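You operate a simulated robot arm through the tools that you are given. There is no shell and no other tool. Be economical: measure what you need, move in short steps, check, and stop when the job is done.

Carry out the task below with a simulated two-armed robot. There is one attempt and no reset: what you move stays moved.

Task
Skim the tank: slider low, fill till it runs over, slider high again.
Fine: open the water valve for it and shut it after. Where these are worked on the way, their far stop is far enough and under half their travel is too little: water valve.

It is judged by the outcome, as a careful person would: the job done as asked, and still so three seconds after it is handed in. It fails if anything else is knocked over, pushed out of place, dropped, spilled or broken.

Robot
Two 7-joint arms with fingered hands on one trunk, on a base that drives. Base frame: it is fixed to the floor where the robot stands at the start and does not move with it; the origin is under the middle of the robot, x ahead of it, y to its left, z up. Readings come in m, degrees, newtons and seconds.
The left shoulder is at the start at [0.02, 0.123, 1.312], the right one opposite. With the tool pointing down near the work surface each hand reaches from about 0.1 to 0.46 m from the robot's upright axis, wherever it stands, measured 20 degrees to its own side. Places, roughly: drain lever of the tank [0.2, -0.2, 0.5]; fill lever of the tank [0.4, -0.2, 1.1]; power switch of the test rig [0.2, -1.7, 1]; water valve [0.4, -0.2, 0.9]; yellow slider on the tank [0.2, -1.1, 1]. Payload 2.4 kg a hand.
The TCP of each hand is the grasp point between the finger pads, 0.017 m short of the fingertips. In the tool frame z runs along the fingers and y along their closing line. The gripper opens to 0.088 m. The gripper's body begins 0.047 m behind the TCP. The gripper is a hand of 3 fingers: y runs from the thumb to the fingers, the wrist lies at [0, 0, -0.165] in the tool frame.
Orientation is that of the tool frame in the base frame, as a unit quaternion [x, y, z, w]. With the fingers straight down and closing along the base's y, the tool's x points along the base's -x, its y along +y and its z along -z.

Tools
- The arms move only by the tool move_arm. It takes "left_increments", "right_increments" or both (then of equal length, played together; a hand with none holds still); each is text: rows parted by semicolons, each of 6 numbers parted by spaces: the shift along the tool's x, y, z in units of 250 mm (1.0 is 250 mm), then the turn, a rotation vector about the tool's x, y, z in units of 120 degrees (1.0 is 120 degrees). In form: dx dy dz wx wy wz; .... A call has 1 to 10 rows; each row is the pose to reach, as a shift and turn from the pose commanded when the call began, along the tool's axes at that moment. A call with a number of a shift or a turn outside -1 to 1 is refused whole. Each row takes 0.2 s and may step no farther than 0.05 m and 8.6 degrees from the row before; otherwise, the whole call is refused. Where a pose cannot be reached the arm comes as near as it can. A force on the tool above 40 N (or 10 N above the force at the start of the call, whichever is more), or a blocked arm, ends the call early, and 0.2 s more pass. In this call time passes only in rows, and 0.2 s behind the last. It gives the time, the measured TCP pose, the force on the tool (base axes), the opening and the grip force at its end, in the units of the frame above (readings bear some noise), with the torque about the TCP (base axes, N m) and any sound that the robot's microphone picked up.
- Cameras (640 x 400 px; columns grow to the right, rows downward): "scene" is now at [0.0381, -0.0244, 1.7473]; the picture's right is [-0.39, -0.92, 0.00], its down [-0.83, 0.35, -0.44] and it looks along [0.40, -0.17, -0.90] (base axes); focal length 278 px, centre (320, 200). "left" rides on the left gripper at [-0.052, 0.004, -0.066] in its tool frame; the picture's right is [-0.09, -1.00, 0.00], its down [0.78, -0.07, -0.62] and it looks along [0.62, -0.05, 0.78] (tool axes); focal length 243 px, centre (320, 200). "right" rides on the right gripper at [0.052, 0.004, -0.066] in its tool frame; the picture's right is [-0.08, 1.00, 0.00], its down [-0.78, -0.07, -0.62] and it looks along [-0.62, -0.05, 0.78] (tool axes); focal length 243 px, centre (320, 200).
- snapshot(camera): a new picture of that camera. It takes no simulated time.
- lift_body(by): slides the trunk up (or, below 0, down) by that many m; the arms and the scene camera ride with it, the base frame stays. It gives what a move gives, with no picture.
- roll_base(legs): drives the robot by 1 to 6 legs, each [ahead, left, turn to the left] in m, m and degrees, along the robot's own axes; the way and the turn of a leg run together, so that a leg with both is an arc; at most 1.5 m and 180 degrees a leg. The arms and the cameras ride along, it lands a little off, and it stops where it bumps. It gives what a move gives.
- set_fingers(finger1, finger2, thumb_bend, hand): sets how far each is bent, from 0 (flat) to 100 (curled in); at 30 the hand is open as for a grip, at 70 the pads meet at the TCP. One left out holds its place. A second passes; each finger stops where it meets its share of the squeeze, and holds until it gets a number again. It is the only way to open and close the hand. It gives what a move gives, with no picture; readings hold the bend of each and the force on the fingers (four entries, about 0 where the hand has none), thumb and palm.
- turn_head(pan, tilt): turns the head with the scene camera to pan (to the left, within 120 degrees either way) and tilt (down, from -29 to 69), counted from straight ahead of the robot. It gives what a move gives.
- point_at(camera, pixels): for up to 12 pixels [column, row] of the newest picture of that camera ("zoom" is the newest enlarged one), the place [x, y, z] in the base frame of the surface seen there, good to about 0.002 m. It takes no simulated time.
- enlarge(camera, box): a new picture of the part [left, top, right, bottom] of that camera's present view, enlarged. It takes no simulated time.
- job_done(): hands the job in; it is judged then, once.

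Go step by step. Measure first, check grasps and placings, and put right what went wrong. The budget is 80 turns and 62 pictures, counting those below and the enlarged ones. Unless the task says otherwise, let go and move clear before handing in, and close with one line.

The tools are called after "Request:" by a JSON object that holds its "fn" and its "kwargs". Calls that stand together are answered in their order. move_arm: Moves the arms, as the interface text tells. Its arguments: {"type":"object","properties":{"left_increments":{"type":"string"},"right_increments":{"type":"string"}},"required":[]} The other tools are called the same way: lift_body (by) slides the trunk up or down; set_fingers (finger1, finger2, thumb_bend, hand) moves the fingers one by one; roll_base (legs) drives the base; turn_head (pan, tilt) turns the head that bears the scene camera; snapshot (camera) takes a picture; point_at (camera, pixels) gives the place of the surface under pixels of a picture; enlarge (camera, box) takes an enlarged picture of a part of a camera's view; job_done () hands the job in.

At the start:

```text
clock: 0.0
left_tcp_pos: [0.3251, -0.0058, 1.3647]
left_ee_rot: [0.0, 1.0, 0.0, 0.001]
left_contact_force: [-0.4, 0.4, -1.2]
left_moment: [0.01, 0.02, 0.01]
left_opening: 0.0877
left_finger_force: 0.1
left_shape: jaw
left_bend: [30.0, 30.0, 30.0]
left_finger forces: [0.1, 0.0, 0.0, 0.1, 0.0, 0.1]
right_tcp_pos: [0.2169, -0.2933, 1.3679]
right_ee_rot: [0.001, 1.0, 0.0, 0.0]
right_contact_force: [-0.1, -0.4, 0.4]
right_moment: [0.01, 0.02, 0.0]
right_opening: 0.0878
right_finger_force: 0.1
right_shape: jaw
right_bend: [30.0, 30.0, 30.0]
right_finger forces: [0.0, 0.1, 0.1, 0.1, 0.0, 0.0]
trunk travel left (down, up): [-0.525, 0.305]
robot x, y, heading: [0.0006, 0.0015, 0.1]
head pan, tilt: [-23.2, 64.0]
```

scene: 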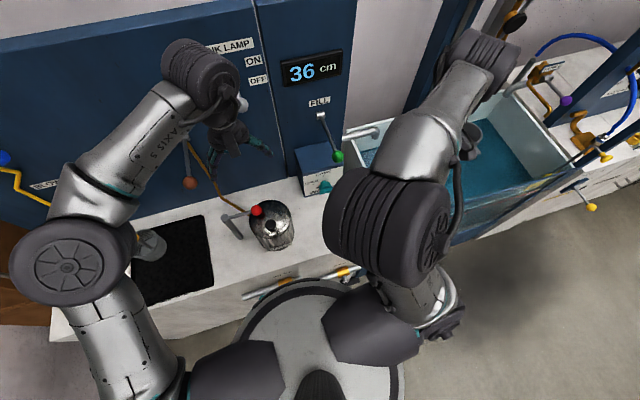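
right: 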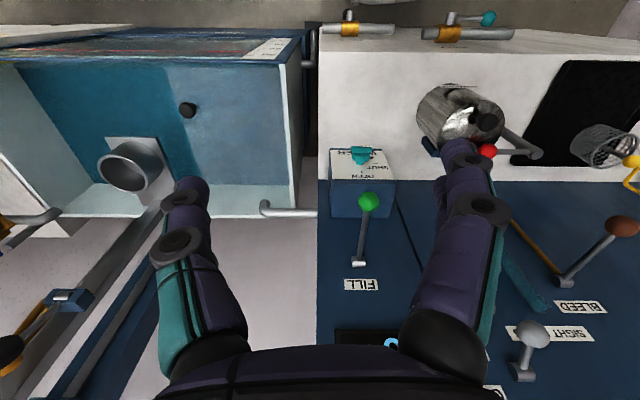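
left: 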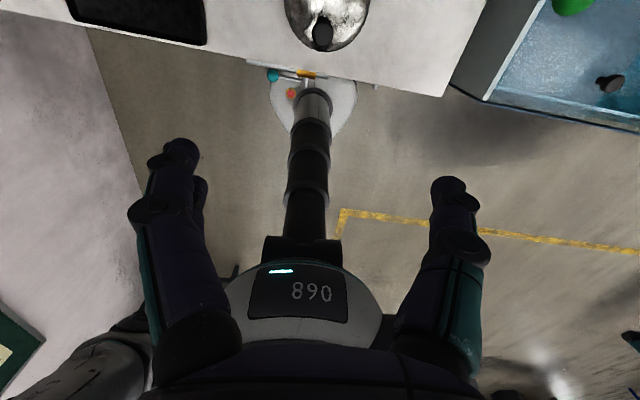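

The pictures show a panel with a fill lever (green knob near 337,155), a display reading 36 cm and a box with a teal valve (325,185); the tank is on the right. I'll turn the head to look at the right side.

Request:
{"fn": "turn_head", "kwargs": {"pan": -60, "tilt": 40}}

Request:
{"fn": "snapshot", "kwargs": {"camera": "scene"}}

```text
clock: 1.0
left_tcp_pos: [0.3254, -0.0065, 1.3645]
left_ee_rot: [0.0, 1.0, 0.0, 0.0]
left_contact_force: [0.2, 0.3, -0.3]
left_moment: [0.05, 0.0, 0.0]
left_opening: 0.0882
left_finger_force: 0.0
left_shape: jaw
left_bend: [30.0, 30.0, 30.0]
left_finger forces: [0.0, 0.0, 0.0, 0.0, 0.1, 0.0]
right_tcp_pos: [0.2174, -0.2936, 1.3676]
right_ee_rot: [0.0, 1.0, 0.0, 0.0]
right_contact_force: [0.2, 0.0, -0.6]
right_moment: [-0.04, 0.0, -0.02]
right_opening: 0.0877
right_finger_force: 0.1
right_shape: jaw
right_bend: [30.0, 30.0, 30.0]
right_finger forces: [0.1, 0.0, 0.1, 0.0, 0.0, 0.1]
trunk travel left (down, up): [-0.525, 0.305]
robot x, y, heading: [-0.0009, 0.0024, -0.1]
head pan, tilt: [-60.0, 40.0]
```

```text
58 pictures are left
```

scene: 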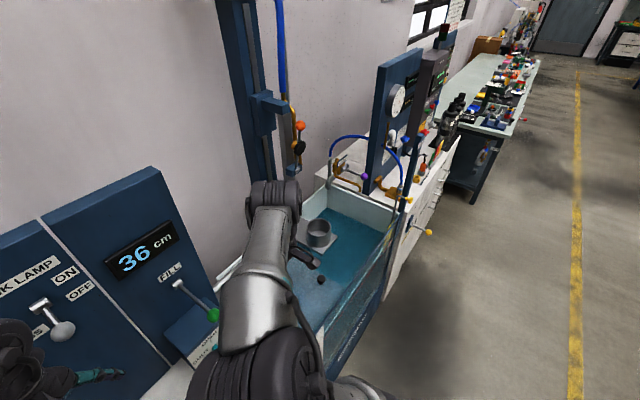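

I see a yellow knob near (428,232) on the far end of the tank. I'll zoom in there and on the panel.

Request:
{"fn": "enlarge", "kwargs": {"camera": "scene", "box": [300, 60, 460, 260]}}

Request:
{"fn": "point_at", "kwargs": {"camera": "scene", "pixels": [[429, 232], [408, 199], [212, 314], [365, 176], [302, 126], [318, 226], [398, 200], [320, 245], [385, 238], [345, 310]]}}

Request:
{"fn": "enlarge", "kwargs": {"camera": "scene", "box": [100, 180, 260, 400]}}

```text
2.00 times, centred on (380, 160) of scene
```

zoom: 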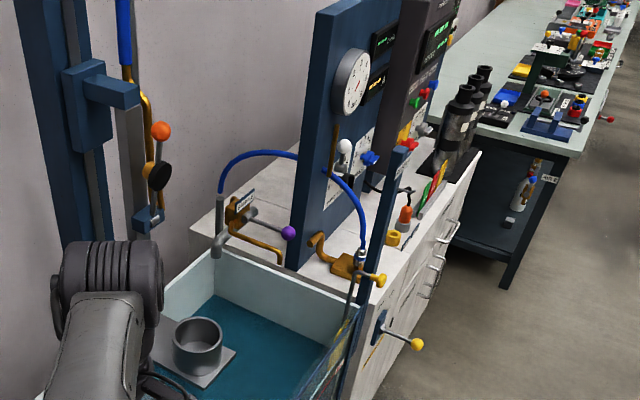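

```text
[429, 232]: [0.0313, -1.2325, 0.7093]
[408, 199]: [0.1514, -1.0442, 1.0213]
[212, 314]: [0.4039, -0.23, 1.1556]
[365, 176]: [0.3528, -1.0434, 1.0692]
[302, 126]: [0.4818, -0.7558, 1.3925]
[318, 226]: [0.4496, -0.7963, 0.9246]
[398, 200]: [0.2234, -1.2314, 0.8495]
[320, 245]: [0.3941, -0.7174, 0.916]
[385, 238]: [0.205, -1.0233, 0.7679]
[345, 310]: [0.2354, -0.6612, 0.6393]
```

```text
1.82 times, centred on (180, 290) of scene
```

zoom: 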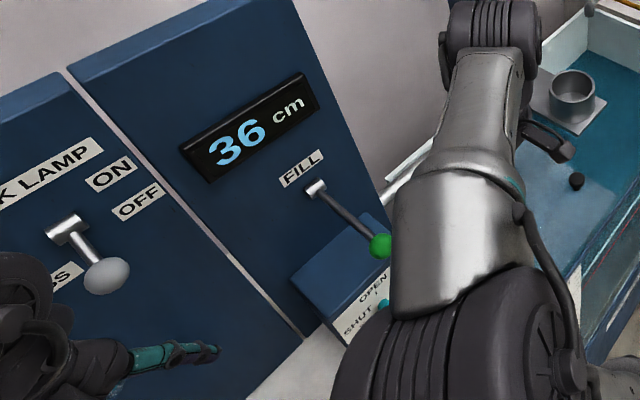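

The slider seems to be the yellow knob at (0.15, -1.04, 1.02) on a blue post at the tank's far front corner. I'll back off and drive right to look at it.

Request:
{"fn": "roll_base", "kwargs": {"legs": [[-0.35, 0, 0], [0, -0.75, 0]]}}

Request:
{"fn": "turn_head", "kwargs": {"pan": -15, "tilt": 45}}

Request:
{"fn": "snapshot", "kwargs": {"camera": "scene"}}

```text
clock: 7.0
left_tcp_pos: [-0.0284, -0.7382, 1.3656]
left_ee_rot: [-0.009, 1.0, 0.0, 0.0]
left_contact_force: [0.1, -0.7, 0.9]
left_moment: [-0.03, 0.03, -0.02]
left_opening: 0.0881
left_finger_force: 0.0
left_shape: jaw
left_bend: [30.0, 30.0, 30.0]
left_finger forces: [0.0, 0.0, 0.0, 0.1, 0.1, 0.0]
right_tcp_pos: [-0.1332, -1.0272, 1.3675]
right_ee_rot: [-0.009, 1.0, -0.001, 0.001]
right_contact_force: [-1.1, -0.1, 0.5]
right_moment: [0.01, 0.01, -0.04]
right_opening: 0.0882
right_finger_force: 0.1
right_shape: jaw
right_bend: [30.0, 30.0, 30.0]
right_finger forces: [0.1, 0.0, 0.0, 0.0, 0.0, 0.0]
trunk travel left (down, up): [-0.525, 0.305]
robot x, y, heading: [-0.3518, -0.7389, 1.1]
head pan, tilt: [-60.0, 40.0]
```

```text
clock: 8.1
left_tcp_pos: [-0.0286, -0.7379, 1.3659]
left_ee_rot: [-0.009, 1.0, 0.0, 0.0]
left_contact_force: [0.7, 0.4, 0.8]
left_moment: [0.02, 0.04, 0.01]
left_opening: 0.0878
left_finger_force: 0.1
left_shape: jaw
left_bend: [30.0, 30.0, 30.0]
left_finger forces: [0.1, 0.1, 0.1, 0.0, 0.0, 0.1]
right_tcp_pos: [-0.1315, -1.0266, 1.3679]
right_ee_rot: [-0.01, 1.0, 0.0, 0.0]
right_contact_force: [-0.1, -0.2, -0.3]
right_moment: [0.05, 0.0, 0.03]
right_opening: 0.0877
right_finger_force: 0.0
right_shape: jaw
right_bend: [30.0, 30.0, 30.0]
right_finger forces: [0.0, 0.1, 0.1, 0.1, 0.0, 0.1]
trunk travel left (down, up): [-0.525, 0.305]
robot x, y, heading: [-0.3509, -0.7367, 0.9]
head pan, tilt: [-15.0, 45.0]
```

```text
55 pictures are left
```

scene: 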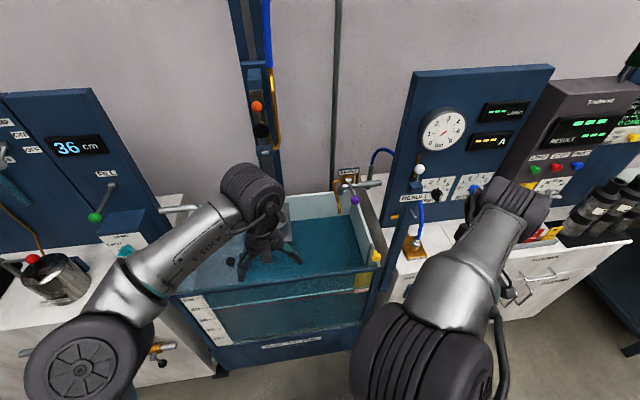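

Request:
{"fn": "enlarge", "kwargs": {"camera": "scene", "box": [320, 150, 480, 290]}}

Request:
{"fn": "enlarge", "kwargs": {"camera": "scene", "box": [140, 230, 380, 380]}}

Request:
{"fn": "point_at", "kwargs": {"camera": "scene", "pixels": [[376, 256], [370, 292], [382, 232], [400, 165], [210, 330], [375, 315], [340, 195], [180, 300]]}}

```text
2.86 times, centred on (400, 220) of scene
```

zoom: 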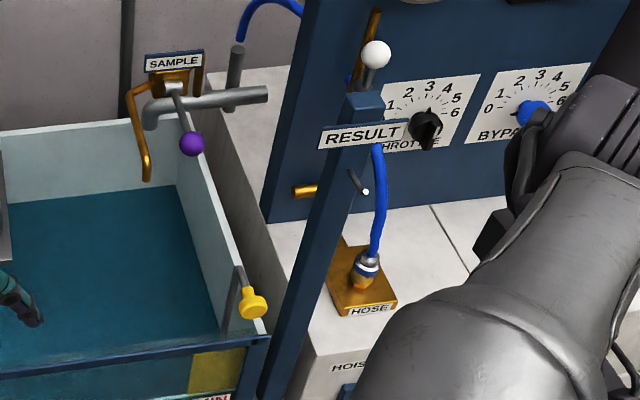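

```text
2.67 times, centred on (260, 305) of scene
```

zoom: 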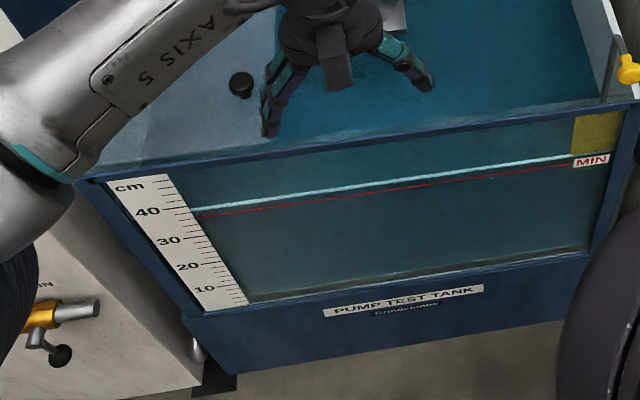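

```text
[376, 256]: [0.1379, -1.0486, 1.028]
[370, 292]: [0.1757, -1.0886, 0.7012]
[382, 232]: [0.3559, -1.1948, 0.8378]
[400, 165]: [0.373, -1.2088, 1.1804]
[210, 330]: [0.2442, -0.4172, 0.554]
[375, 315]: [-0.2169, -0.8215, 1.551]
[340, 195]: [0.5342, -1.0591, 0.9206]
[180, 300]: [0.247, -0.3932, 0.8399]
```

The slider knob is at (0.138, -1.049, 1.028) on a rod at the tank's right front corner, over a yellowish gate plate. I'll move nearer and look with the right hand camera.

Request:
{"fn": "roll_base", "kwargs": {"legs": [[0.12, -0.16, -1]]}}

Request:
{"fn": "snapshot", "kwargs": {"camera": "right"}}

Request:
{"fn": "snapshot", "kwargs": {"camera": "scene"}}

```text
clock: 9.7
left_tcp_pos: [0.0954, -0.9016, 1.3665]
left_ee_rot: [-0.001, 1.0, -0.001, 0.001]
left_contact_force: [-1.1, -0.4, 0.5]
left_moment: [-0.03, 0.03, 0.0]
left_opening: 0.088
left_finger_force: 0.1
left_shape: jaw
left_bend: [30.0, 30.0, 30.0]
left_finger forces: [0.0, 0.1, 0.0, 0.0, 0.1, 0.0]
right_tcp_pos: [-0.0129, -1.1894, 1.3677]
right_ee_rot: [0.0, 1.0, 0.001, 0.0]
right_contact_force: [0.2, -0.6, 0.4]
right_moment: [0.02, 0.03, -0.01]
right_opening: 0.0879
right_finger_force: 0.0
right_shape: jaw
right_bend: [30.0, 30.0, 30.0]
right_finger forces: [0.0, 0.1, 0.0, 0.1, 0.0, 0.1]
trunk travel left (down, up): [-0.525, 0.305]
robot x, y, heading: [-0.2315, -0.8965, -0.0]
head pan, tilt: [-15.0, 45.0]
```

```text
52 pictures are left
```

right: 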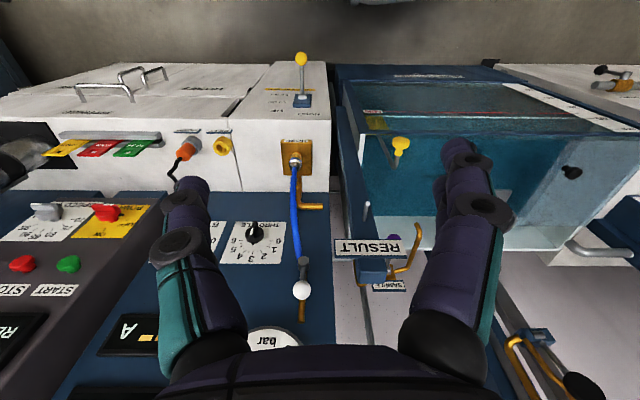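

```text
51 pictures are left
```

scene: 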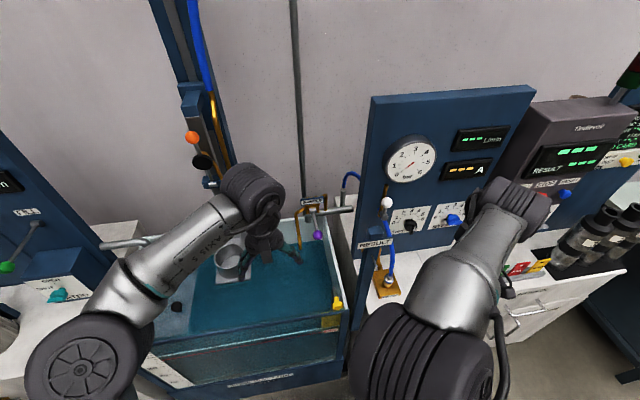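

Request:
{"fn": "enlarge", "kwargs": {"camera": "right", "box": [340, 60, 480, 200]}}

Request:
{"fn": "point_at", "kwargs": {"camera": "zoom", "pixels": [[320, 200], [290, 160], [280, 230]]}}

Request:
{"fn": "point_at", "kwargs": {"camera": "right", "pixels": [[400, 143], [402, 153], [386, 163], [378, 122], [362, 110], [340, 70], [352, 170], [400, 138], [408, 145], [390, 153], [376, 148]]}}

Request:
{"fn": "enlarge", "kwargs": {"camera": "scene", "box": [280, 260, 380, 360]}}

```text
2.86 times, centred on (410, 130) of right
```

zoom: 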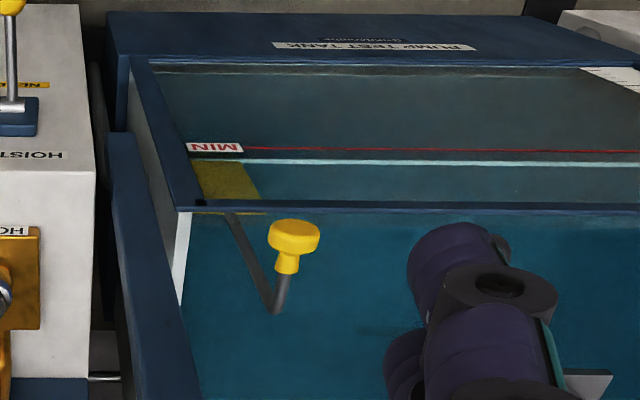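

```text
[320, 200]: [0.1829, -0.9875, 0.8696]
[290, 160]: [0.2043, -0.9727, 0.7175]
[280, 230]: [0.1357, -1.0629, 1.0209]
```

```text
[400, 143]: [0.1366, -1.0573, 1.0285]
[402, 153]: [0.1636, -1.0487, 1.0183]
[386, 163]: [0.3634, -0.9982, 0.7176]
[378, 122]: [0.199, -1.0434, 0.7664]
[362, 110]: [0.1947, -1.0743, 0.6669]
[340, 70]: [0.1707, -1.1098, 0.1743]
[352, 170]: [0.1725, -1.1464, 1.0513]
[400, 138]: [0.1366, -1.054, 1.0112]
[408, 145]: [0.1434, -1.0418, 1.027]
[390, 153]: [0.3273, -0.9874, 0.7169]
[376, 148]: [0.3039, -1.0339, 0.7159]
```

```text
4.00 times, centred on (330, 310) of scene
```

zoom: 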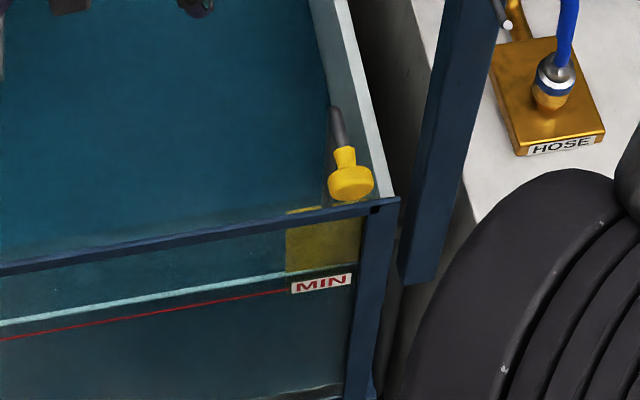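

The knob (zoom 293,235) is a yellow mushroom pointing at the robot, centre about (0.145, -1.05, 1.02), on a rod down to the gate plate. I'll back off a bit and turn the right hand to point ahead, closing vertically.

Request:
{"fn": "roll_base", "kwargs": {"legs": [[-0.17, 0, 0]]}}

Request:
{"fn": "move_arm", "kwargs": {"right_increments": "-0.115 0.07 0 -0.0361 -0.0361 0.0361; -0.23 0.14 0 -0.0722 -0.0722 0.0722; -0.345 0.21 0 -0.1083 -0.1083 0.1083; -0.46 0.28 0 -0.1444 -0.1444 0.1444; -0.575 0.35 0 -0.1805 -0.1805 0.1805; -0.69 0.42 0 -0.2166 -0.2166 0.2166; -0.805 0.49 0 -0.2527 -0.2527 0.2527; -0.92 0.56 0 -0.2888 -0.2888 0.2888"}}

Request:
{"fn": "move_arm", "kwargs": {"right_increments": "0 0 0 -0.0361 -0.0361 0.0361; 0 0 0 -0.0722 -0.0722 0.0722; 0 0 0 -0.1083 -0.1083 0.1083; 0 0 0 -0.1444 -0.1444 0.1444; 0 0 0 -0.1805 -0.1805 0.1805; 0 0 0 -0.2166 -0.2166 0.2166; 0 0 0 -0.2527 -0.2527 0.2527; 0 0 0 -0.2888 -0.2888 0.2888"}}

```text
clock: 11.2
left_tcp_pos: [-0.0792, -0.9, 1.3654]
left_ee_rot: [0.0, 1.0, 0.0, 0.001]
left_contact_force: [0.5, -0.3, 0.6]
left_moment: [-0.02, -0.01, 0.0]
left_opening: 0.0879
left_finger_force: 0.0
left_shape: jaw
left_bend: [30.0, 30.0, 30.0]
left_finger forces: [0.1, 0.1, 0.0, 0.0, 0.1, 0.0]
right_tcp_pos: [-0.187, -1.1891, 1.3679]
right_ee_rot: [0.001, 1.0, 0.001, 0.001]
right_contact_force: [0.2, -0.1, -0.3]
right_moment: [-0.01, -0.01, 0.0]
right_opening: 0.0879
right_finger_force: 0.1
right_shape: jaw
right_bend: [30.0, 30.0, 30.0]
right_finger forces: [0.1, 0.1, 0.0, 0.0, 0.1, 0.0]
trunk travel left (down, up): [-0.525, 0.305]
robot x, y, heading: [-0.4051, -0.8979, -0.1]
head pan, tilt: [-15.0, 45.0]
```

```text
clock: 12.9
left_tcp_pos: [-0.0791, -0.9024, 1.3648]
left_ee_rot: [-0.001, 1.0, 0.0, 0.001]
left_contact_force: [0.4, 0.1, -0.5]
left_moment: [0.01, -0.01, 0.01]
left_opening: 0.0881
left_finger_force: 0.0
left_shape: jaw
left_bend: [30.0, 30.0, 30.0]
left_finger forces: [0.0, 0.0, 0.1, 0.0, 0.0, 0.0]
right_tcp_pos: [0.0453, -1.0472, 1.3702]
right_ee_rot: [0.289, 0.865, 0.29, 0.289]
right_contact_force: [-0.7, -0.6, -0.8]
right_moment: [-0.02, -0.01, 0.0]
right_opening: 0.0881
right_finger_force: 0.0
right_shape: jaw
right_bend: [30.0, 30.0, 30.0]
right_finger forces: [0.0, 0.1, 0.0, 0.1, 0.0, 0.0]
trunk travel left (down, up): [-0.525, 0.305]
robot x, y, heading: [-0.4026, -0.8989, 0.0]
head pan, tilt: [-15.0, 45.0]
```

```text
clock: 14.8
left_tcp_pos: [-0.0787, -0.9011, 1.3659]
left_ee_rot: [-0.001, 1.0, 0.001, 0.001]
left_contact_force: [0.0, -0.1, -0.2]
left_moment: [0.02, 0.02, -0.01]
left_opening: 0.088
left_finger_force: 0.1
left_shape: jaw
left_bend: [30.0, 30.0, 30.0]
left_finger forces: [0.1, 0.0, 0.0, 0.0, 0.0, 0.0]
right_tcp_pos: [0.0436, -1.0488, 1.367]
right_ee_rot: [0.5, 0.5, 0.5, 0.5]
right_contact_force: [-0.4, 1.1, 0.5]
right_moment: [0.0, -0.02, 0.02]
right_opening: 0.0878
right_finger_force: 0.1
right_shape: jaw
right_bend: [30.0, 30.0, 30.0]
right_finger forces: [0.0, 0.0, 0.1, 0.0, 0.1, 0.0]
trunk travel left (down, up): [-0.525, 0.305]
robot x, y, heading: [-0.407, -0.8997, -0.1]
head pan, tilt: [-15.0, 45.0]
```

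The right hand now points ahead at (0.044, -1.049, 1.367). I'll lower the trunk 0.2 m and the hand the rest of the way to knob height, then look.

Request:
{"fn": "lift_body", "kwargs": {"by": -0.2}}

Request:
{"fn": "move_arm", "kwargs": {"right_increments": "0 -0.15 0 0 0 0; 0 -0.3 0 0 0 0; 0 -0.45 0 0 0 0; 0 -0.59 0 0 0 0"}}

Request:
{"fn": "snapshot", "kwargs": {"camera": "right"}}

Request:
{"fn": "snapshot", "kwargs": {"camera": "scene"}}

```text
clock: 16.9
left_tcp_pos: [-0.0775, -0.9013, 1.1655]
left_ee_rot: [0.0, 1.0, 0.0, 0.0]
left_contact_force: [1.3, 0.2, 0.7]
left_moment: [0.03, 0.03, 0.01]
left_opening: 0.0877
left_finger_force: 0.0
left_shape: jaw
left_bend: [30.0, 30.0, 30.0]
left_finger forces: [0.0, 0.1, 0.1, 0.0, 0.1, 0.0]
right_tcp_pos: [0.0446, -1.0483, 1.1683]
right_ee_rot: [0.5, 0.5, 0.499, 0.5]
right_contact_force: [0.4, -0.3, -0.6]
right_moment: [-0.03, 0.05, -0.01]
right_opening: 0.0877
right_finger_force: 0.0
right_shape: jaw
right_bend: [30.0, 30.0, 30.0]
right_finger forces: [0.1, 0.1, 0.1, 0.0, 0.1, 0.1]
trunk travel left (down, up): [-0.325, 0.505]
robot x, y, heading: [-0.4046, -0.899, 0.0]
head pan, tilt: [-15.0, 45.0]
```

```text
clock: 17.9
left_tcp_pos: [-0.079, -0.9006, 1.1646]
left_ee_rot: [-0.001, 1.0, 0.0, 0.0]
left_contact_force: [0.9, 0.3, -0.5]
left_moment: [0.03, -0.03, 0.02]
left_opening: 0.088
left_finger_force: 0.1
left_shape: jaw
left_bend: [30.0, 30.0, 30.0]
left_finger forces: [0.0, 0.0, 0.0, 0.0, 0.1, 0.1]
right_tcp_pos: [0.0475, -1.048, 1.024]
right_ee_rot: [0.5, 0.499, 0.501, 0.5]
right_contact_force: [0.9, -0.3, 0.1]
right_moment: [0.03, -0.02, 0.02]
right_opening: 0.0876
right_finger_force: 0.1
right_shape: jaw
right_bend: [30.0, 30.0, 30.0]
right_finger forces: [0.1, 0.0, 0.0, 0.1, 0.1, 0.1]
trunk travel left (down, up): [-0.325, 0.505]
robot x, y, heading: [-0.4075, -0.8955, -0.0]
head pan, tilt: [-15.0, 45.0]
```

```text
48 pictures are left
```

right: 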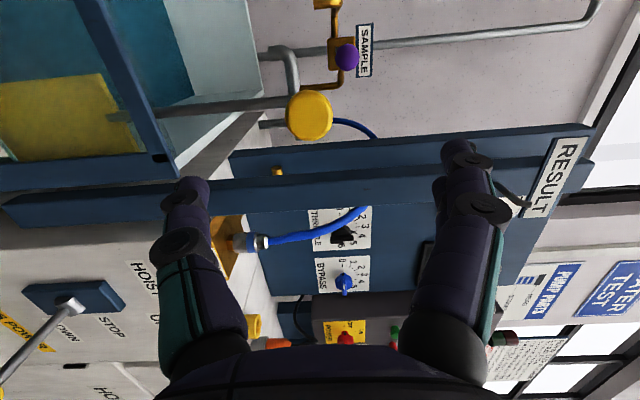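

```text
47 pictures are left
```

scene: 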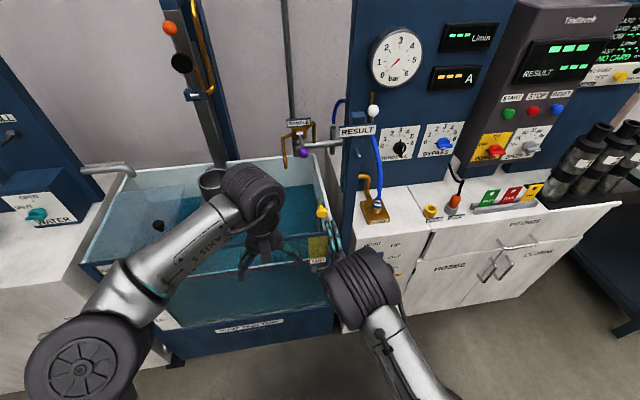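

Request:
{"fn": "point_at", "kwargs": {"camera": "right", "pixels": [[308, 115], [308, 98], [308, 134], [290, 115], [328, 115], [220, 106], [130, 112], [110, 85], [100, 190]]}}

Request:
{"fn": "enlarge", "kwargs": {"camera": "scene", "box": [270, 180, 370, 300]}}

```text
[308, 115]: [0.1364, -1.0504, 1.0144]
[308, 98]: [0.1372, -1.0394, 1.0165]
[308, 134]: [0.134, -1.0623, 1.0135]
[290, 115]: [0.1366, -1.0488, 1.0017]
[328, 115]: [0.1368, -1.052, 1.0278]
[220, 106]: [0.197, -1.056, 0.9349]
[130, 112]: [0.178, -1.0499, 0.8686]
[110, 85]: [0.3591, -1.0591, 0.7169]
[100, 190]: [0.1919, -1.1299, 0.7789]
```

```text
3.33 times, centred on (320, 240) of scene
```

zoom: 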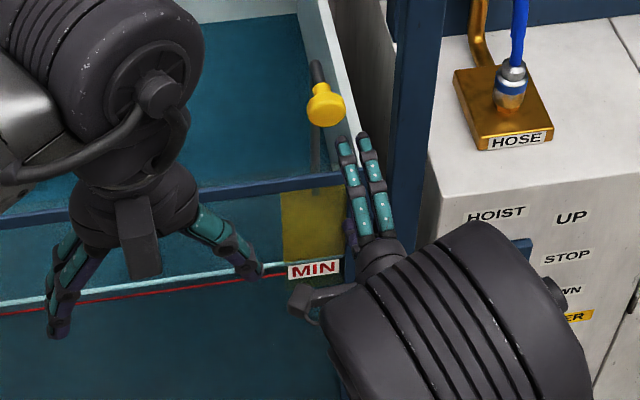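

The knob centre is at (0.137 front, -1.051, 1.014), about 3 cm across, and the rod is at x = 0.197. I'll advance to TCP x of about 0.148 and close.

Request:
{"fn": "move_arm", "kwargs": {"right_increments": "-0.01 -0.04 0.1 0 0 0; -0.01 -0.04 0.2 0 0 0; -0.01 -0.04 0.3 0 0 0; -0.01 -0.04 0.4 0 0 0"}}

Request:
{"fn": "set_fingers", "kwargs": {"hand": "right", "finger1": 65, "finger2": 65, "thumb_bend": 65}}

Request:
{"fn": "snapshot", "kwargs": {"camera": "right"}}

```text
clock: 18.9
left_tcp_pos: [-0.0779, -0.9008, 1.1659]
left_ee_rot: [0.0, 1.0, 0.0, 0.0]
left_contact_force: [-0.6, 0.3, -0.3]
left_moment: [-0.02, -0.01, -0.01]
left_opening: 0.0879
left_finger_force: 0.0
left_shape: jaw
left_bend: [30.0, 30.0, 30.0]
left_finger forces: [0.0, 0.1, 0.2, 0.0, 0.0, 0.0]
right_tcp_pos: [0.1468, -1.0514, 1.012]
right_ee_rot: [0.5, 0.5, 0.499, 0.5]
right_contact_force: [0.1, -0.4, -0.2]
right_moment: [0.02, 0.0, 0.02]
right_opening: 0.0877
right_finger_force: 0.0
right_shape: jaw
right_bend: [30.0, 30.0, 30.0]
right_finger forces: [0.0, 0.0, 0.0, 0.0, 0.0, 0.0]
trunk travel left (down, up): [-0.325, 0.505]
robot x, y, heading: [-0.4049, -0.8952, -0.0]
head pan, tilt: [-15.0, 45.0]
```

```text
clock: 19.9
left_tcp_pos: [-0.0788, -0.9015, 1.1676]
left_ee_rot: [-0.001, 1.0, 0.0, 0.0]
left_contact_force: [-0.2, 0.5, 0.5]
left_moment: [-0.02, -0.02, 0.02]
left_opening: 0.0884
left_finger_force: 0.0
left_shape: jaw
left_bend: [30.0, 30.0, 30.0]
left_finger forces: [0.0, 0.0, 0.0, 0.0, 0.0, 0.1]
right_tcp_pos: [0.1459, -1.0531, 1.011]
right_ee_rot: [0.499, 0.499, 0.501, 0.501]
right_contact_force: [0.5, 0.3, 2.0]
right_moment: [0.02, -0.02, -0.01]
right_opening: 0.0111
right_finger_force: 1.7
right_shape: fingers
right_bend: [63.0, 62.0, 64.0]
right_finger forces: [1.1, 1.6, 0.0, 0.0, 0.7, 0.0]
trunk travel left (down, up): [-0.325, 0.505]
robot x, y, heading: [-0.4079, -0.8943, -0.0]
head pan, tilt: [-15.0, 45.0]
```

```text
45 pictures are left
```

right: 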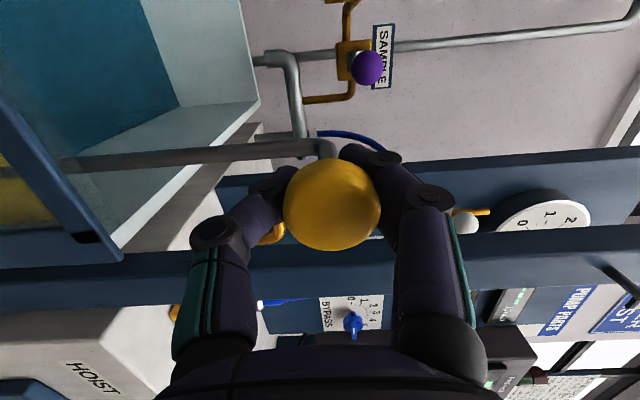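

The fingers are closed on the neck behind the cap (opening 0.011). I'll firm up and push down in small steps.

Request:
{"fn": "set_fingers", "kwargs": {"hand": "right", "finger1": 70, "finger2": 70, "thumb_bend": 70}}

Request:
{"fn": "move_arm", "kwargs": {"right_increments": "0 -0.04 0 0 0 0; 0 -0.08 0 0 0 0; 0 -0.12 0 0 0 0; 0 -0.16 0 0 0 0"}}

Request:
{"fn": "enlarge", "kwargs": {"camera": "scene", "box": [270, 180, 370, 300]}}

```text
clock: 20.9
left_tcp_pos: [-0.0788, -0.9015, 1.1658]
left_ee_rot: [-0.002, 1.0, -0.001, 0.0]
left_contact_force: [-0.2, -0.1, -0.3]
left_moment: [0.0, 0.02, 0.03]
left_opening: 0.0879
left_finger_force: 0.1
left_shape: jaw
left_bend: [30.0, 30.0, 30.0]
left_finger forces: [0.1, 0.0, 0.1, 0.0, 0.0, 0.1]
right_tcp_pos: [0.1452, -1.0526, 1.0106]
right_ee_rot: [0.5, 0.5, 0.5, 0.5]
right_contact_force: [3.0, 0.8, 1.4]
right_moment: [-0.01, -0.03, 0.0]
right_opening: 0.0084
right_finger_force: 5.2
right_shape: fingers
right_bend: [66.0, 63.0, 67.0]
right_finger forces: [2.9, 3.1, 0.0, 0.1, 4.4, 0.0]
trunk travel left (down, up): [-0.325, 0.505]
robot x, y, heading: [-0.4022, -0.898, -0.2]
head pan, tilt: [-15.0, 45.0]
```

```text
clock: 21.9
left_tcp_pos: [-0.0775, -0.9002, 1.166]
left_ee_rot: [-0.001, 1.0, 0.0, 0.0]
left_contact_force: [0.5, 0.2, 0.1]
left_moment: [0.01, 0.01, 0.01]
left_opening: 0.0879
left_finger_force: 0.0
left_shape: jaw
left_bend: [30.0, 30.0, 30.0]
left_finger forces: [0.1, 0.0, 0.0, 0.1, 0.1, 0.1]
right_tcp_pos: [0.1455, -1.0513, 0.9709]
right_ee_rot: [0.499, 0.501, 0.5, 0.499]
right_contact_force: [6.6, 2.8, -1.0]
right_moment: [-0.03, 0.0, -0.04]
right_opening: 0.009
right_finger_force: 6.0
right_shape: fingers
right_bend: [66.0, 64.0, 67.0]
right_finger forces: [3.3, 2.5, 0.0, 0.1, 6.0, 0.1]
trunk travel left (down, up): [-0.325, 0.505]
robot x, y, heading: [-0.4051, -0.8963, 0.2]
head pan, tilt: [-15.0, 45.0]
```

```text
3.33 times, centred on (320, 240) of scene
```

zoom: 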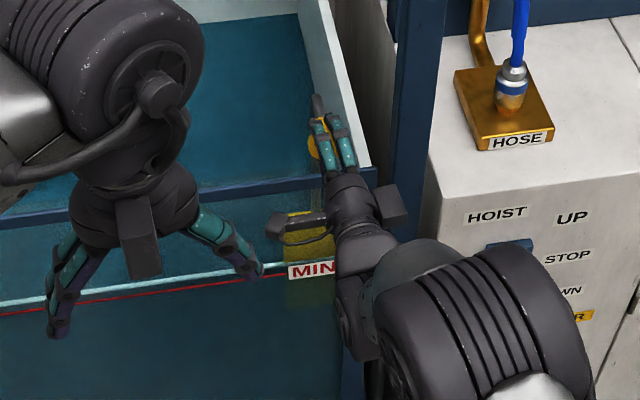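

The gate plate moved down with the knob (now past MIN in the zoom). I'll keep going down until the stop.

Request:
{"fn": "move_arm", "kwargs": {"right_increments": "0 -0.03 0 0 0 0; 0 -0.06 0 0 0 0; 0 -0.09 0 0 0 0; 0 -0.12 0 0 0 0; 0 -0.15 0 0 0 0; 0 -0.18 0 0 0 0; 0 -0.21 0 0 0 0; 0 -0.24 0 0 0 0"}}

Request:
{"fn": "enlarge", "kwargs": {"camera": "scene", "box": [270, 180, 370, 300]}}

```text
clock: 23.7
left_tcp_pos: [-0.0786, -0.9012, 1.1654]
left_ee_rot: [0.0, 1.0, 0.0, 0.0]
left_contact_force: [0.7, -0.2, -0.6]
left_moment: [0.03, -0.01, 0.0]
left_opening: 0.088
left_finger_force: 0.1
left_shape: jaw
left_bend: [30.0, 30.0, 30.0]
left_finger forces: [0.0, 0.0, 0.0, 0.0, 0.0, 0.1]
right_tcp_pos: [0.1451, -1.0501, 0.911]
right_ee_rot: [0.5, 0.499, 0.501, 0.5]
right_contact_force: [5.7, -5.5, 5.6]
right_moment: [0.03, 0.0, -0.03]
right_opening: 0.0089
right_finger_force: 6.7
right_shape: fingers
right_bend: [65.0, 63.0, 67.0]
right_finger forces: [3.9, 5.4, 0.1, 0.0, 3.1, 0.0]
trunk travel left (down, up): [-0.325, 0.505]
robot x, y, heading: [-0.403, -0.8968, 0.1]
head pan, tilt: [-15.0, 45.0]
```

```text
3.33 times, centred on (320, 240) of scene
```

zoom: 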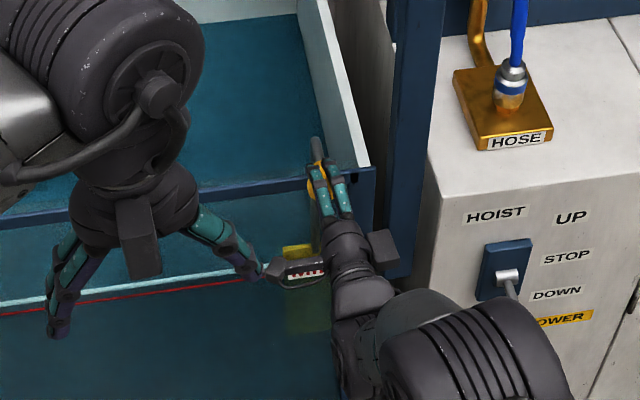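

Lowered 0.10 m with no stop yet. I'll go down a little more while watching the forearm against the hoist lever (zoom 510,285).

Request:
{"fn": "move_arm", "kwargs": {"right_increments": "0 -0.025 0 0 0 0; 0 -0.05 0 0 0 0; 0 -0.075 0 0 0 0; 0 -0.1 0 0 0 0; 0 -0.125 0 0 0 0"}}

Request:
{"fn": "snapshot", "kwargs": {"camera": "scene"}}

Request:
{"fn": "snapshot", "kwargs": {"camera": "right"}}

```text
clock: 24.8
left_tcp_pos: [-0.0806, -0.9011, 1.1668]
left_ee_rot: [-0.001, 1.0, 0.0, 0.001]
left_contact_force: [0.0, 0.2, -0.7]
left_moment: [0.0, 0.03, 0.03]
left_opening: 0.0878
left_finger_force: 0.0
left_shape: jaw
left_bend: [30.0, 30.0, 30.0]
left_finger forces: [0.0, 0.0, 0.0, 0.1, 0.0, 0.0]
right_tcp_pos: [0.1462, -1.0503, 0.8956]
right_ee_rot: [0.493, 0.491, 0.507, 0.509]
right_contact_force: [0.3, 1.6, 25.4]
right_moment: [-0.05, 0.0, -0.01]
right_opening: 0.0207
right_finger_force: 13.1
right_shape: fingers
right_bend: [57.0, 56.0, 70.0]
right_finger forces: [12.5, 14.3, 0.0, 0.1, 0.0, 0.0]
trunk travel left (down, up): [-0.325, 0.505]
robot x, y, heading: [-0.4057, -0.8933, -0.1]
head pan, tilt: [-15.0, 45.0]
stopped in row 5 (right hand): the force on the tool passed its limit at 42 N (the readings are from after the stop); the commanded pose is now the measured one
```

```text
42 pictures are left
```

scene: 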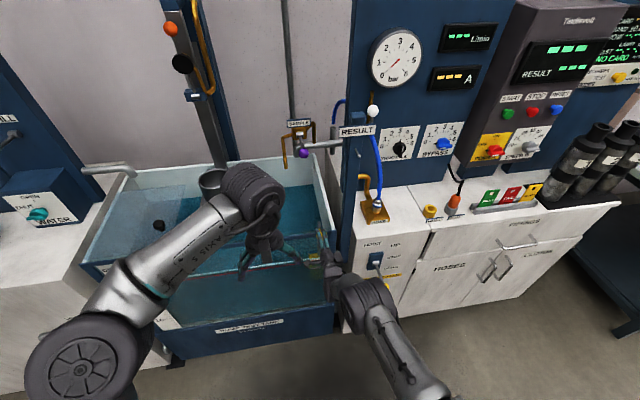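

```text
41 pictures are left
```

right: 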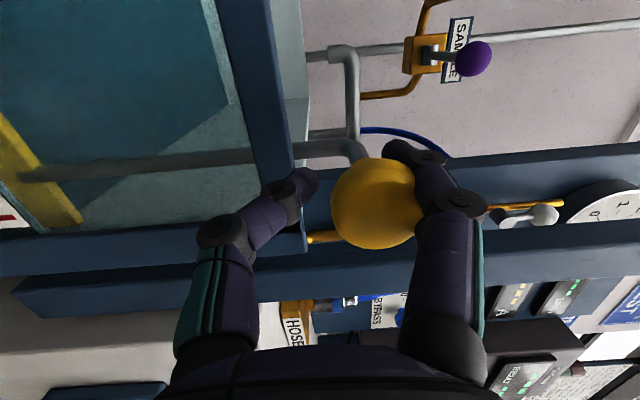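

The upper fingers pressed on the knob with 25 N and the thumb was free, so the slider is at its bottom stop. I'll release the force, open, back off and check the knob height.

Request:
{"fn": "move_arm", "kwargs": {"right_increments": "0 0.03 0 0 0 0; 0 0.05 0 0 0 0"}}

Request:
{"fn": "set_fingers", "kwargs": {"hand": "right", "finger1": 30, "finger2": 30, "thumb_bend": 30}}

Request:
{"fn": "move_arm", "kwargs": {"right_increments": "0 0 -0.15 0 0 0; 0 0 -0.3 0 0 0; 0 0 -0.45 0 0 0"}}

Request:
{"fn": "snapshot", "kwargs": {"camera": "right"}}

```text
clock: 25.4
left_tcp_pos: [-0.079, -0.9016, 1.1665]
left_ee_rot: [-0.001, 1.0, 0.0, 0.0]
left_contact_force: [0.1, 0.6, 0.0]
left_moment: [-0.01, -0.02, -0.02]
left_opening: 0.0878
left_finger_force: 0.0
left_shape: jaw
left_bend: [30.0, 30.0, 30.0]
left_finger forces: [0.1, 0.0, 0.0, 0.1, 0.0, 0.0]
right_tcp_pos: [0.1455, -1.0494, 0.9012]
right_ee_rot: [0.496, 0.497, 0.504, 0.503]
right_contact_force: [-0.4, 1.7, 15.9]
right_moment: [-0.02, -0.06, -0.03]
right_opening: 0.0134
right_finger_force: 8.0
right_shape: fingers
right_bend: [60.0, 59.0, 70.0]
right_finger forces: [8.0, 8.5, 0.0, 0.0, 0.0, 0.0]
trunk travel left (down, up): [-0.325, 0.505]
robot x, y, heading: [-0.4038, -0.895, 0.3]
head pan, tilt: [-15.0, 45.0]
```

```text
clock: 26.4
left_tcp_pos: [-0.0785, -0.9013, 1.1657]
left_ee_rot: [0.0, 1.0, 0.001, 0.0]
left_contact_force: [-0.1, -1.1, -1.0]
left_moment: [-0.03, -0.03, -0.01]
left_opening: 0.0879
left_finger_force: 0.1
left_shape: jaw
left_bend: [30.0, 30.0, 30.0]
left_finger forces: [0.0, 0.1, 0.0, 0.0, 0.0, 0.0]
right_tcp_pos: [0.1463, -1.0517, 0.9014]
right_ee_rot: [0.496, 0.497, 0.504, 0.503]
right_contact_force: [0.0, 0.2, -0.2]
right_moment: [-0.01, -0.01, -0.03]
right_opening: 0.0842
right_finger_force: 0.0
right_shape: fingers
right_bend: [30.0, 30.0, 30.0]
right_finger forces: [0.0, 0.0, 0.0, 0.1, 0.1, 0.0]
trunk travel left (down, up): [-0.325, 0.505]
robot x, y, heading: [-0.4055, -0.9026, 0.1]
head pan, tilt: [-15.0, 45.0]
```

```text
clock: 27.2
left_tcp_pos: [-0.0785, -0.9015, 1.1657]
left_ee_rot: [-0.001, 1.0, 0.0, 0.0]
left_contact_force: [0.5, 0.7, 0.7]
left_moment: [0.01, 0.0, 0.0]
left_opening: 0.0876
left_finger_force: 0.0
left_shape: jaw
left_bend: [30.0, 30.0, 30.0]
left_finger forces: [0.0, 0.0, 0.1, 0.1, 0.0, 0.1]
right_tcp_pos: [0.0325, -1.0487, 0.8999]
right_ee_rot: [0.496, 0.496, 0.504, 0.504]
right_contact_force: [0.1, 0.0, 0.1]
right_moment: [-0.02, 0.03, 0.0]
right_opening: 0.084
right_finger_force: 0.1
right_shape: fingers
right_bend: [30.0, 30.0, 30.0]
right_finger forces: [0.0, 0.0, 0.1, 0.1, 0.1, 0.0]
trunk travel left (down, up): [-0.325, 0.505]
robot x, y, heading: [-0.4027, -0.8945, 0.1]
head pan, tilt: [-15.0, 45.0]
```

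```text
40 pictures are left
```

right: 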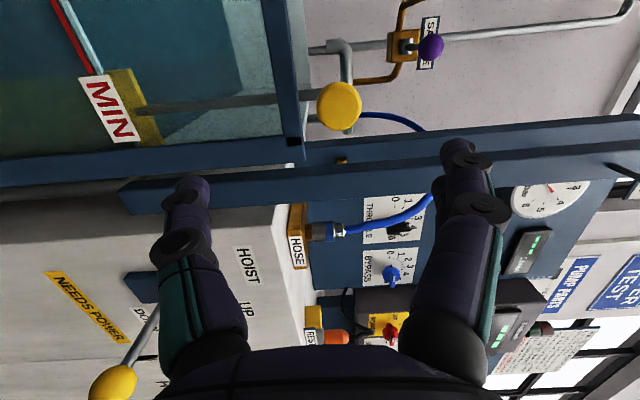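

Request:
{"fn": "point_at", "kwargs": {"camera": "right", "pixels": [[339, 105], [120, 80], [150, 120], [112, 382]]}}

Request:
{"fn": "lift_body", "kwargs": {"by": 0.2}}

Request:
{"fn": "roll_base", "kwargs": {"legs": [[0, 0.75, 0]]}}

Request:
{"fn": "turn_head", "kwargs": {"pan": -5, "tilt": 35}}

Request:
{"fn": "snapshot", "kwargs": {"camera": "scene"}}

```text
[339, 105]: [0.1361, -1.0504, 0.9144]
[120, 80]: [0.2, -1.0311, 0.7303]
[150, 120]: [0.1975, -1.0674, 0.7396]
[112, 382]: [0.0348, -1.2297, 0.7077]
```

```text
clock: 29.4
left_tcp_pos: [-0.0792, -0.901, 1.3669]
left_ee_rot: [-0.001, 1.0, 0.001, 0.0]
left_contact_force: [-0.7, 0.4, 0.0]
left_moment: [0.05, -0.01, -0.01]
left_opening: 0.0879
left_finger_force: 0.1
left_shape: jaw
left_bend: [30.0, 30.0, 30.0]
left_finger forces: [0.0, 0.1, 0.0, 0.0, 0.0, 0.1]
right_tcp_pos: [0.0329, -1.0487, 1.0993]
right_ee_rot: [0.497, 0.496, 0.504, 0.503]
right_contact_force: [0.2, -0.5, -0.2]
right_moment: [-0.01, -0.02, 0.03]
right_opening: 0.0842
right_finger_force: 0.0
right_shape: fingers
right_bend: [30.0, 30.0, 30.0]
right_finger forces: [0.0, 0.0, 0.1, 0.1, 0.0, 0.0]
trunk travel left (down, up): [-0.525, 0.305]
robot x, y, heading: [-0.4035, -0.8952, 0.1]
head pan, tilt: [-15.0, 45.0]
```

```text
clock: 33.5
left_tcp_pos: [-0.0832, -0.1397, 1.3656]
left_ee_rot: [-0.004, 1.0, 0.001, 0.0]
left_contact_force: [0.2, 0.8, 1.2]
left_moment: [-0.01, 0.02, 0.01]
left_opening: 0.0882
left_finger_force: 0.0
left_shape: jaw
left_bend: [30.0, 30.0, 30.0]
left_finger forces: [0.1, 0.0, 0.0, 0.0, 0.0, 0.0]
right_tcp_pos: [0.0316, -0.2872, 1.1005]
right_ee_rot: [0.494, 0.499, 0.505, 0.502]
right_contact_force: [-0.2, 0.5, -0.3]
right_moment: [-0.03, -0.03, 0.01]
right_opening: 0.0844
right_finger_force: 0.1
right_shape: fingers
right_bend: [30.0, 30.0, 30.0]
right_finger forces: [0.0, 0.1, 0.1, 0.1, 0.0, 0.0]
trunk travel left (down, up): [-0.525, 0.305]
robot x, y, heading: [-0.4082, -0.1392, 0.4]
head pan, tilt: [-15.0, 45.0]
```

```text
clock: 34.2
left_tcp_pos: [-0.0817, -0.1407, 1.3651]
left_ee_rot: [-0.005, 1.0, 0.0, 0.0]
left_contact_force: [0.3, -0.1, 0.7]
left_moment: [-0.02, -0.02, -0.01]
left_opening: 0.0879
left_finger_force: 0.0
left_shape: jaw
left_bend: [30.0, 30.0, 30.0]
left_finger forces: [0.0, 0.1, 0.0, 0.0, 0.1, 0.1]
right_tcp_pos: [0.0313, -0.2882, 1.1002]
right_ee_rot: [0.494, 0.499, 0.506, 0.501]
right_contact_force: [0.3, 1.0, 1.1]
right_moment: [-0.01, -0.03, 0.03]
right_opening: 0.0842
right_finger_force: 0.0
right_shape: fingers
right_bend: [30.0, 30.0, 30.0]
right_finger forces: [0.1, 0.1, 0.0, 0.0, 0.0, 0.1]
trunk travel left (down, up): [-0.525, 0.305]
robot x, y, heading: [-0.4088, -0.1371, 0.4]
head pan, tilt: [-5.0, 35.0]
```

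```text
39 pictures are left
```

scene: 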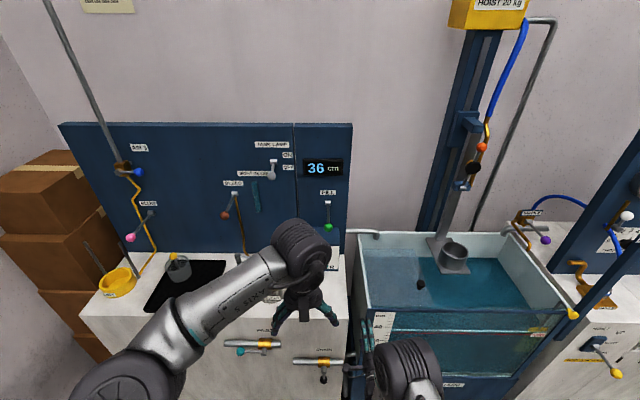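

The slider now sits at z = 0.914 (0.10 m travel) with the gate top at about 0.74. The left hand hides the valve box, so I'll look with the right hand camera and zoom the scene.

Request:
{"fn": "snapshot", "kwargs": {"camera": "right"}}

Request:
{"fn": "enlarge", "kwargs": {"camera": "scene", "box": [270, 130, 390, 300]}}

```text
38 pictures are left
```

right: 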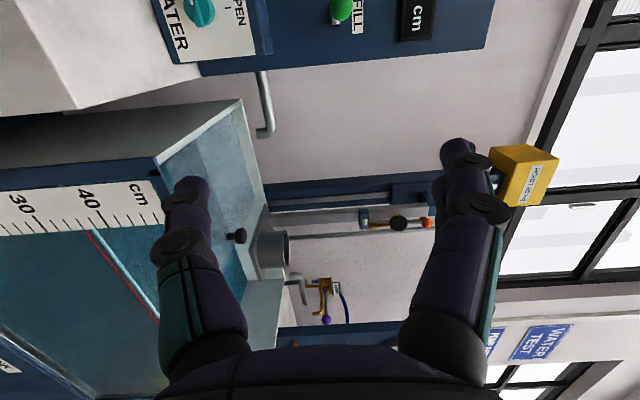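

```text
2.35 times, centred on (330, 215) of scene
```

zoom: 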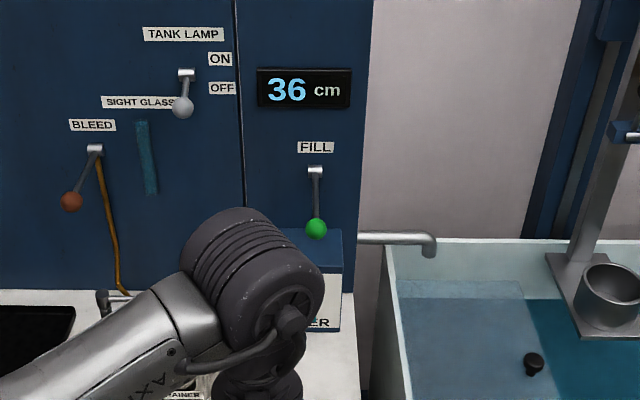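

I'll swing the left hand 0.22 m to the left to clear the view.

Request:
{"fn": "move_arm", "kwargs": {"left_increments": "0 0.18 0 0 0 0; 0 0.36 0 0 0 0; 0 0.54 0 0 0 0; 0 0.72 0 0 0 0; 0 0.9 0 0 0 0"}}

Request:
{"fn": "enlarge", "kwargs": {"camera": "scene", "box": [260, 150, 400, 310]}}

```text
clock: 35.4
left_tcp_pos: [-0.0864, 0.0882, 1.3667]
left_ee_rot: [-0.005, 1.0, -0.001, 0.0]
left_contact_force: [0.0, 0.3, 0.3]
left_moment: [0.0, -0.01, -0.01]
left_opening: 0.0881
left_finger_force: 0.1
left_shape: jaw
left_bend: [30.0, 30.0, 30.0]
left_finger forces: [0.0, 0.1, 0.1, 0.0, 0.0, 0.0]
right_tcp_pos: [0.0306, -0.286, 1.1003]
right_ee_rot: [0.494, 0.499, 0.505, 0.501]
right_contact_force: [0.6, 0.1, 0.8]
right_moment: [-0.03, 0.0, -0.01]
right_opening: 0.084
right_finger_force: 0.1
right_shape: fingers
right_bend: [30.0, 30.0, 30.0]
right_finger forces: [0.0, 0.0, 0.1, 0.0, 0.1, 0.1]
trunk travel left (down, up): [-0.525, 0.305]
robot x, y, heading: [-0.4084, -0.1381, 0.4]
head pan, tilt: [-5.0, 35.0]
```

```text
2.50 times, centred on (330, 230) of scene
```

zoom: 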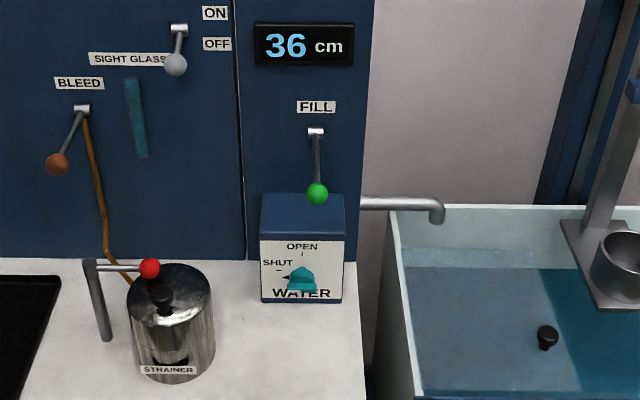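

The water valve is a teal rotary knob with its pointer at SHUT (left) and OPEN upward. I'll zoom tighter and measure.

Request:
{"fn": "enlarge", "kwargs": {"camera": "scene", "box": [310, 190, 360, 275]}}

Request:
{"fn": "point_at", "kwargs": {"camera": "scene", "pixels": [[325, 204], [325, 228], [325, 216], [319, 262], [318, 258], [325, 263], [310, 250], [338, 250], [312, 265], [337, 268], [330, 232]]}}

```text
4.71 times, centred on (335, 232) of scene
```

zoom: 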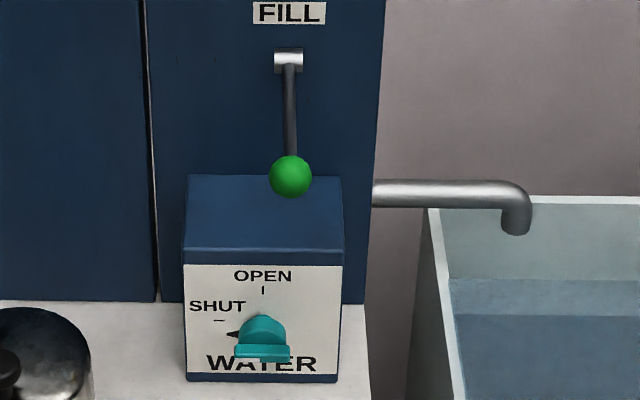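

```text
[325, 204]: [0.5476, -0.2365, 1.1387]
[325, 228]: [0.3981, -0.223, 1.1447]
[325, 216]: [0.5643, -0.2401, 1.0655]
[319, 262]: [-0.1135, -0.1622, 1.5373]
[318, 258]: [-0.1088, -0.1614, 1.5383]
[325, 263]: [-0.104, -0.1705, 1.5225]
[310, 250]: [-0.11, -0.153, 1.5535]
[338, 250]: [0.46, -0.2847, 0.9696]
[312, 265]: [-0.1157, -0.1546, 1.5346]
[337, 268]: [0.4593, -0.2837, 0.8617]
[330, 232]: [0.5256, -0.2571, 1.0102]
```

Request:
{"fn": "point_at", "kwargs": {"camera": "zoom", "pixels": [[262, 335], [262, 352], [232, 334], [290, 177], [288, 62], [290, 110], [262, 290], [220, 322], [286, 352], [238, 352], [500, 200], [190, 340]]}}

Request:
{"fn": "enlarge", "kwargs": {"camera": "right", "box": [130, 0, 440, 100]}}

```text
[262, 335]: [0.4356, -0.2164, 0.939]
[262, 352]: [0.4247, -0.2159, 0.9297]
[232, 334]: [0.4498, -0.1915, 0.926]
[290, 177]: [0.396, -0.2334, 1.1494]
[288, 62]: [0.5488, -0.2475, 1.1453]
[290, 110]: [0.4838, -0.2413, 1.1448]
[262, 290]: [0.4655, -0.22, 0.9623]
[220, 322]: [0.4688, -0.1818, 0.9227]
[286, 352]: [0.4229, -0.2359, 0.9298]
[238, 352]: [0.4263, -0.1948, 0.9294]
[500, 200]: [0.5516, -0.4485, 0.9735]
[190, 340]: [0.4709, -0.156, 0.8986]
```

```text
2.06 times, centred on (285, 50) of right
```

zoom: 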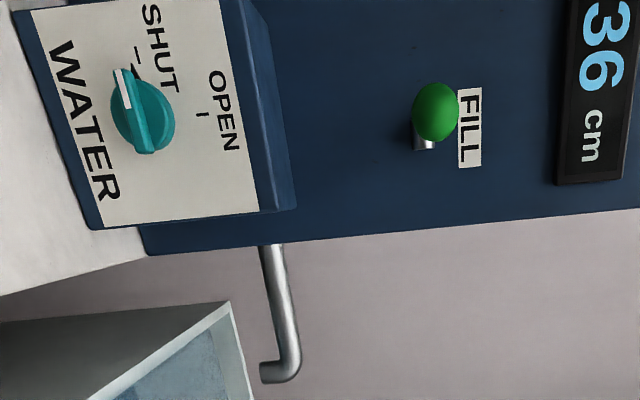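

The fill lever sticks straight out (pivot (0.549,-0.247,1.145), knob (0.39,-0.232,1.149)); the valve knob is at (0.43,-0.214,0.93) with a horizontal bar. I need to check the arm clearance over the counter before going in.

Request:
{"fn": "turn_head", "kwargs": {"pan": -20, "tilt": 55}}

Request:
{"fn": "snapshot", "kwargs": {"camera": "scene"}}

```text
clock: 36.2
left_tcp_pos: [-0.087, 0.0863, 1.3647]
left_ee_rot: [-0.005, 1.0, 0.0, 0.0]
left_contact_force: [0.2, -0.5, 0.3]
left_moment: [0.0, 0.0, 0.03]
left_opening: 0.0878
left_finger_force: 0.0
left_shape: jaw
left_bend: [30.0, 30.0, 30.0]
left_finger forces: [0.1, 0.1, 0.0, 0.1, 0.0, 0.1]
right_tcp_pos: [0.0306, -0.2868, 1.0993]
right_ee_rot: [0.495, 0.498, 0.506, 0.501]
right_contact_force: [-0.4, 0.1, 0.6]
right_moment: [0.05, -0.03, -0.01]
right_opening: 0.0843
right_finger_force: 0.0
right_shape: fingers
right_bend: [30.0, 30.0, 30.0]
right_finger forces: [0.1, 0.0, 0.0, 0.1, 0.0, 0.1]
trunk travel left (down, up): [-0.525, 0.305]
robot x, y, heading: [-0.4068, -0.1393, 0.3]
head pan, tilt: [-20.0, 55.0]
```

```text
33 pictures are left
```

scene: 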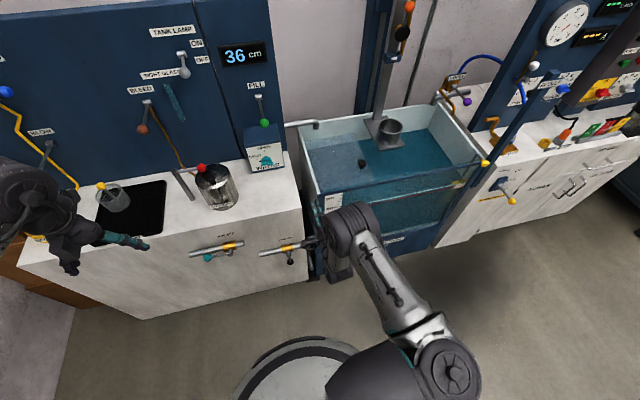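

Request:
{"fn": "point_at", "kwargs": {"camera": "scene", "pixels": [[350, 230], [385, 285], [450, 370], [405, 330], [218, 185], [200, 170], [290, 205], [290, 262], [300, 225], [240, 200], [330, 240], [260, 170]]}}

```text
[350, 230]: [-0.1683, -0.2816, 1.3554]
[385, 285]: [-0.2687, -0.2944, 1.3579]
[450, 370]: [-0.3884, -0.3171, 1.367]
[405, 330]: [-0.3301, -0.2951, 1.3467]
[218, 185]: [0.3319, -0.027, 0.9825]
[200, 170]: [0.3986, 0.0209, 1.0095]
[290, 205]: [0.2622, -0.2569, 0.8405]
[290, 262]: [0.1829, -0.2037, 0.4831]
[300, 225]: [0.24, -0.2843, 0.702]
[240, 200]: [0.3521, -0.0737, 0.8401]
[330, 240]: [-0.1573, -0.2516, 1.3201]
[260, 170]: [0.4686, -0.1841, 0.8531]
```

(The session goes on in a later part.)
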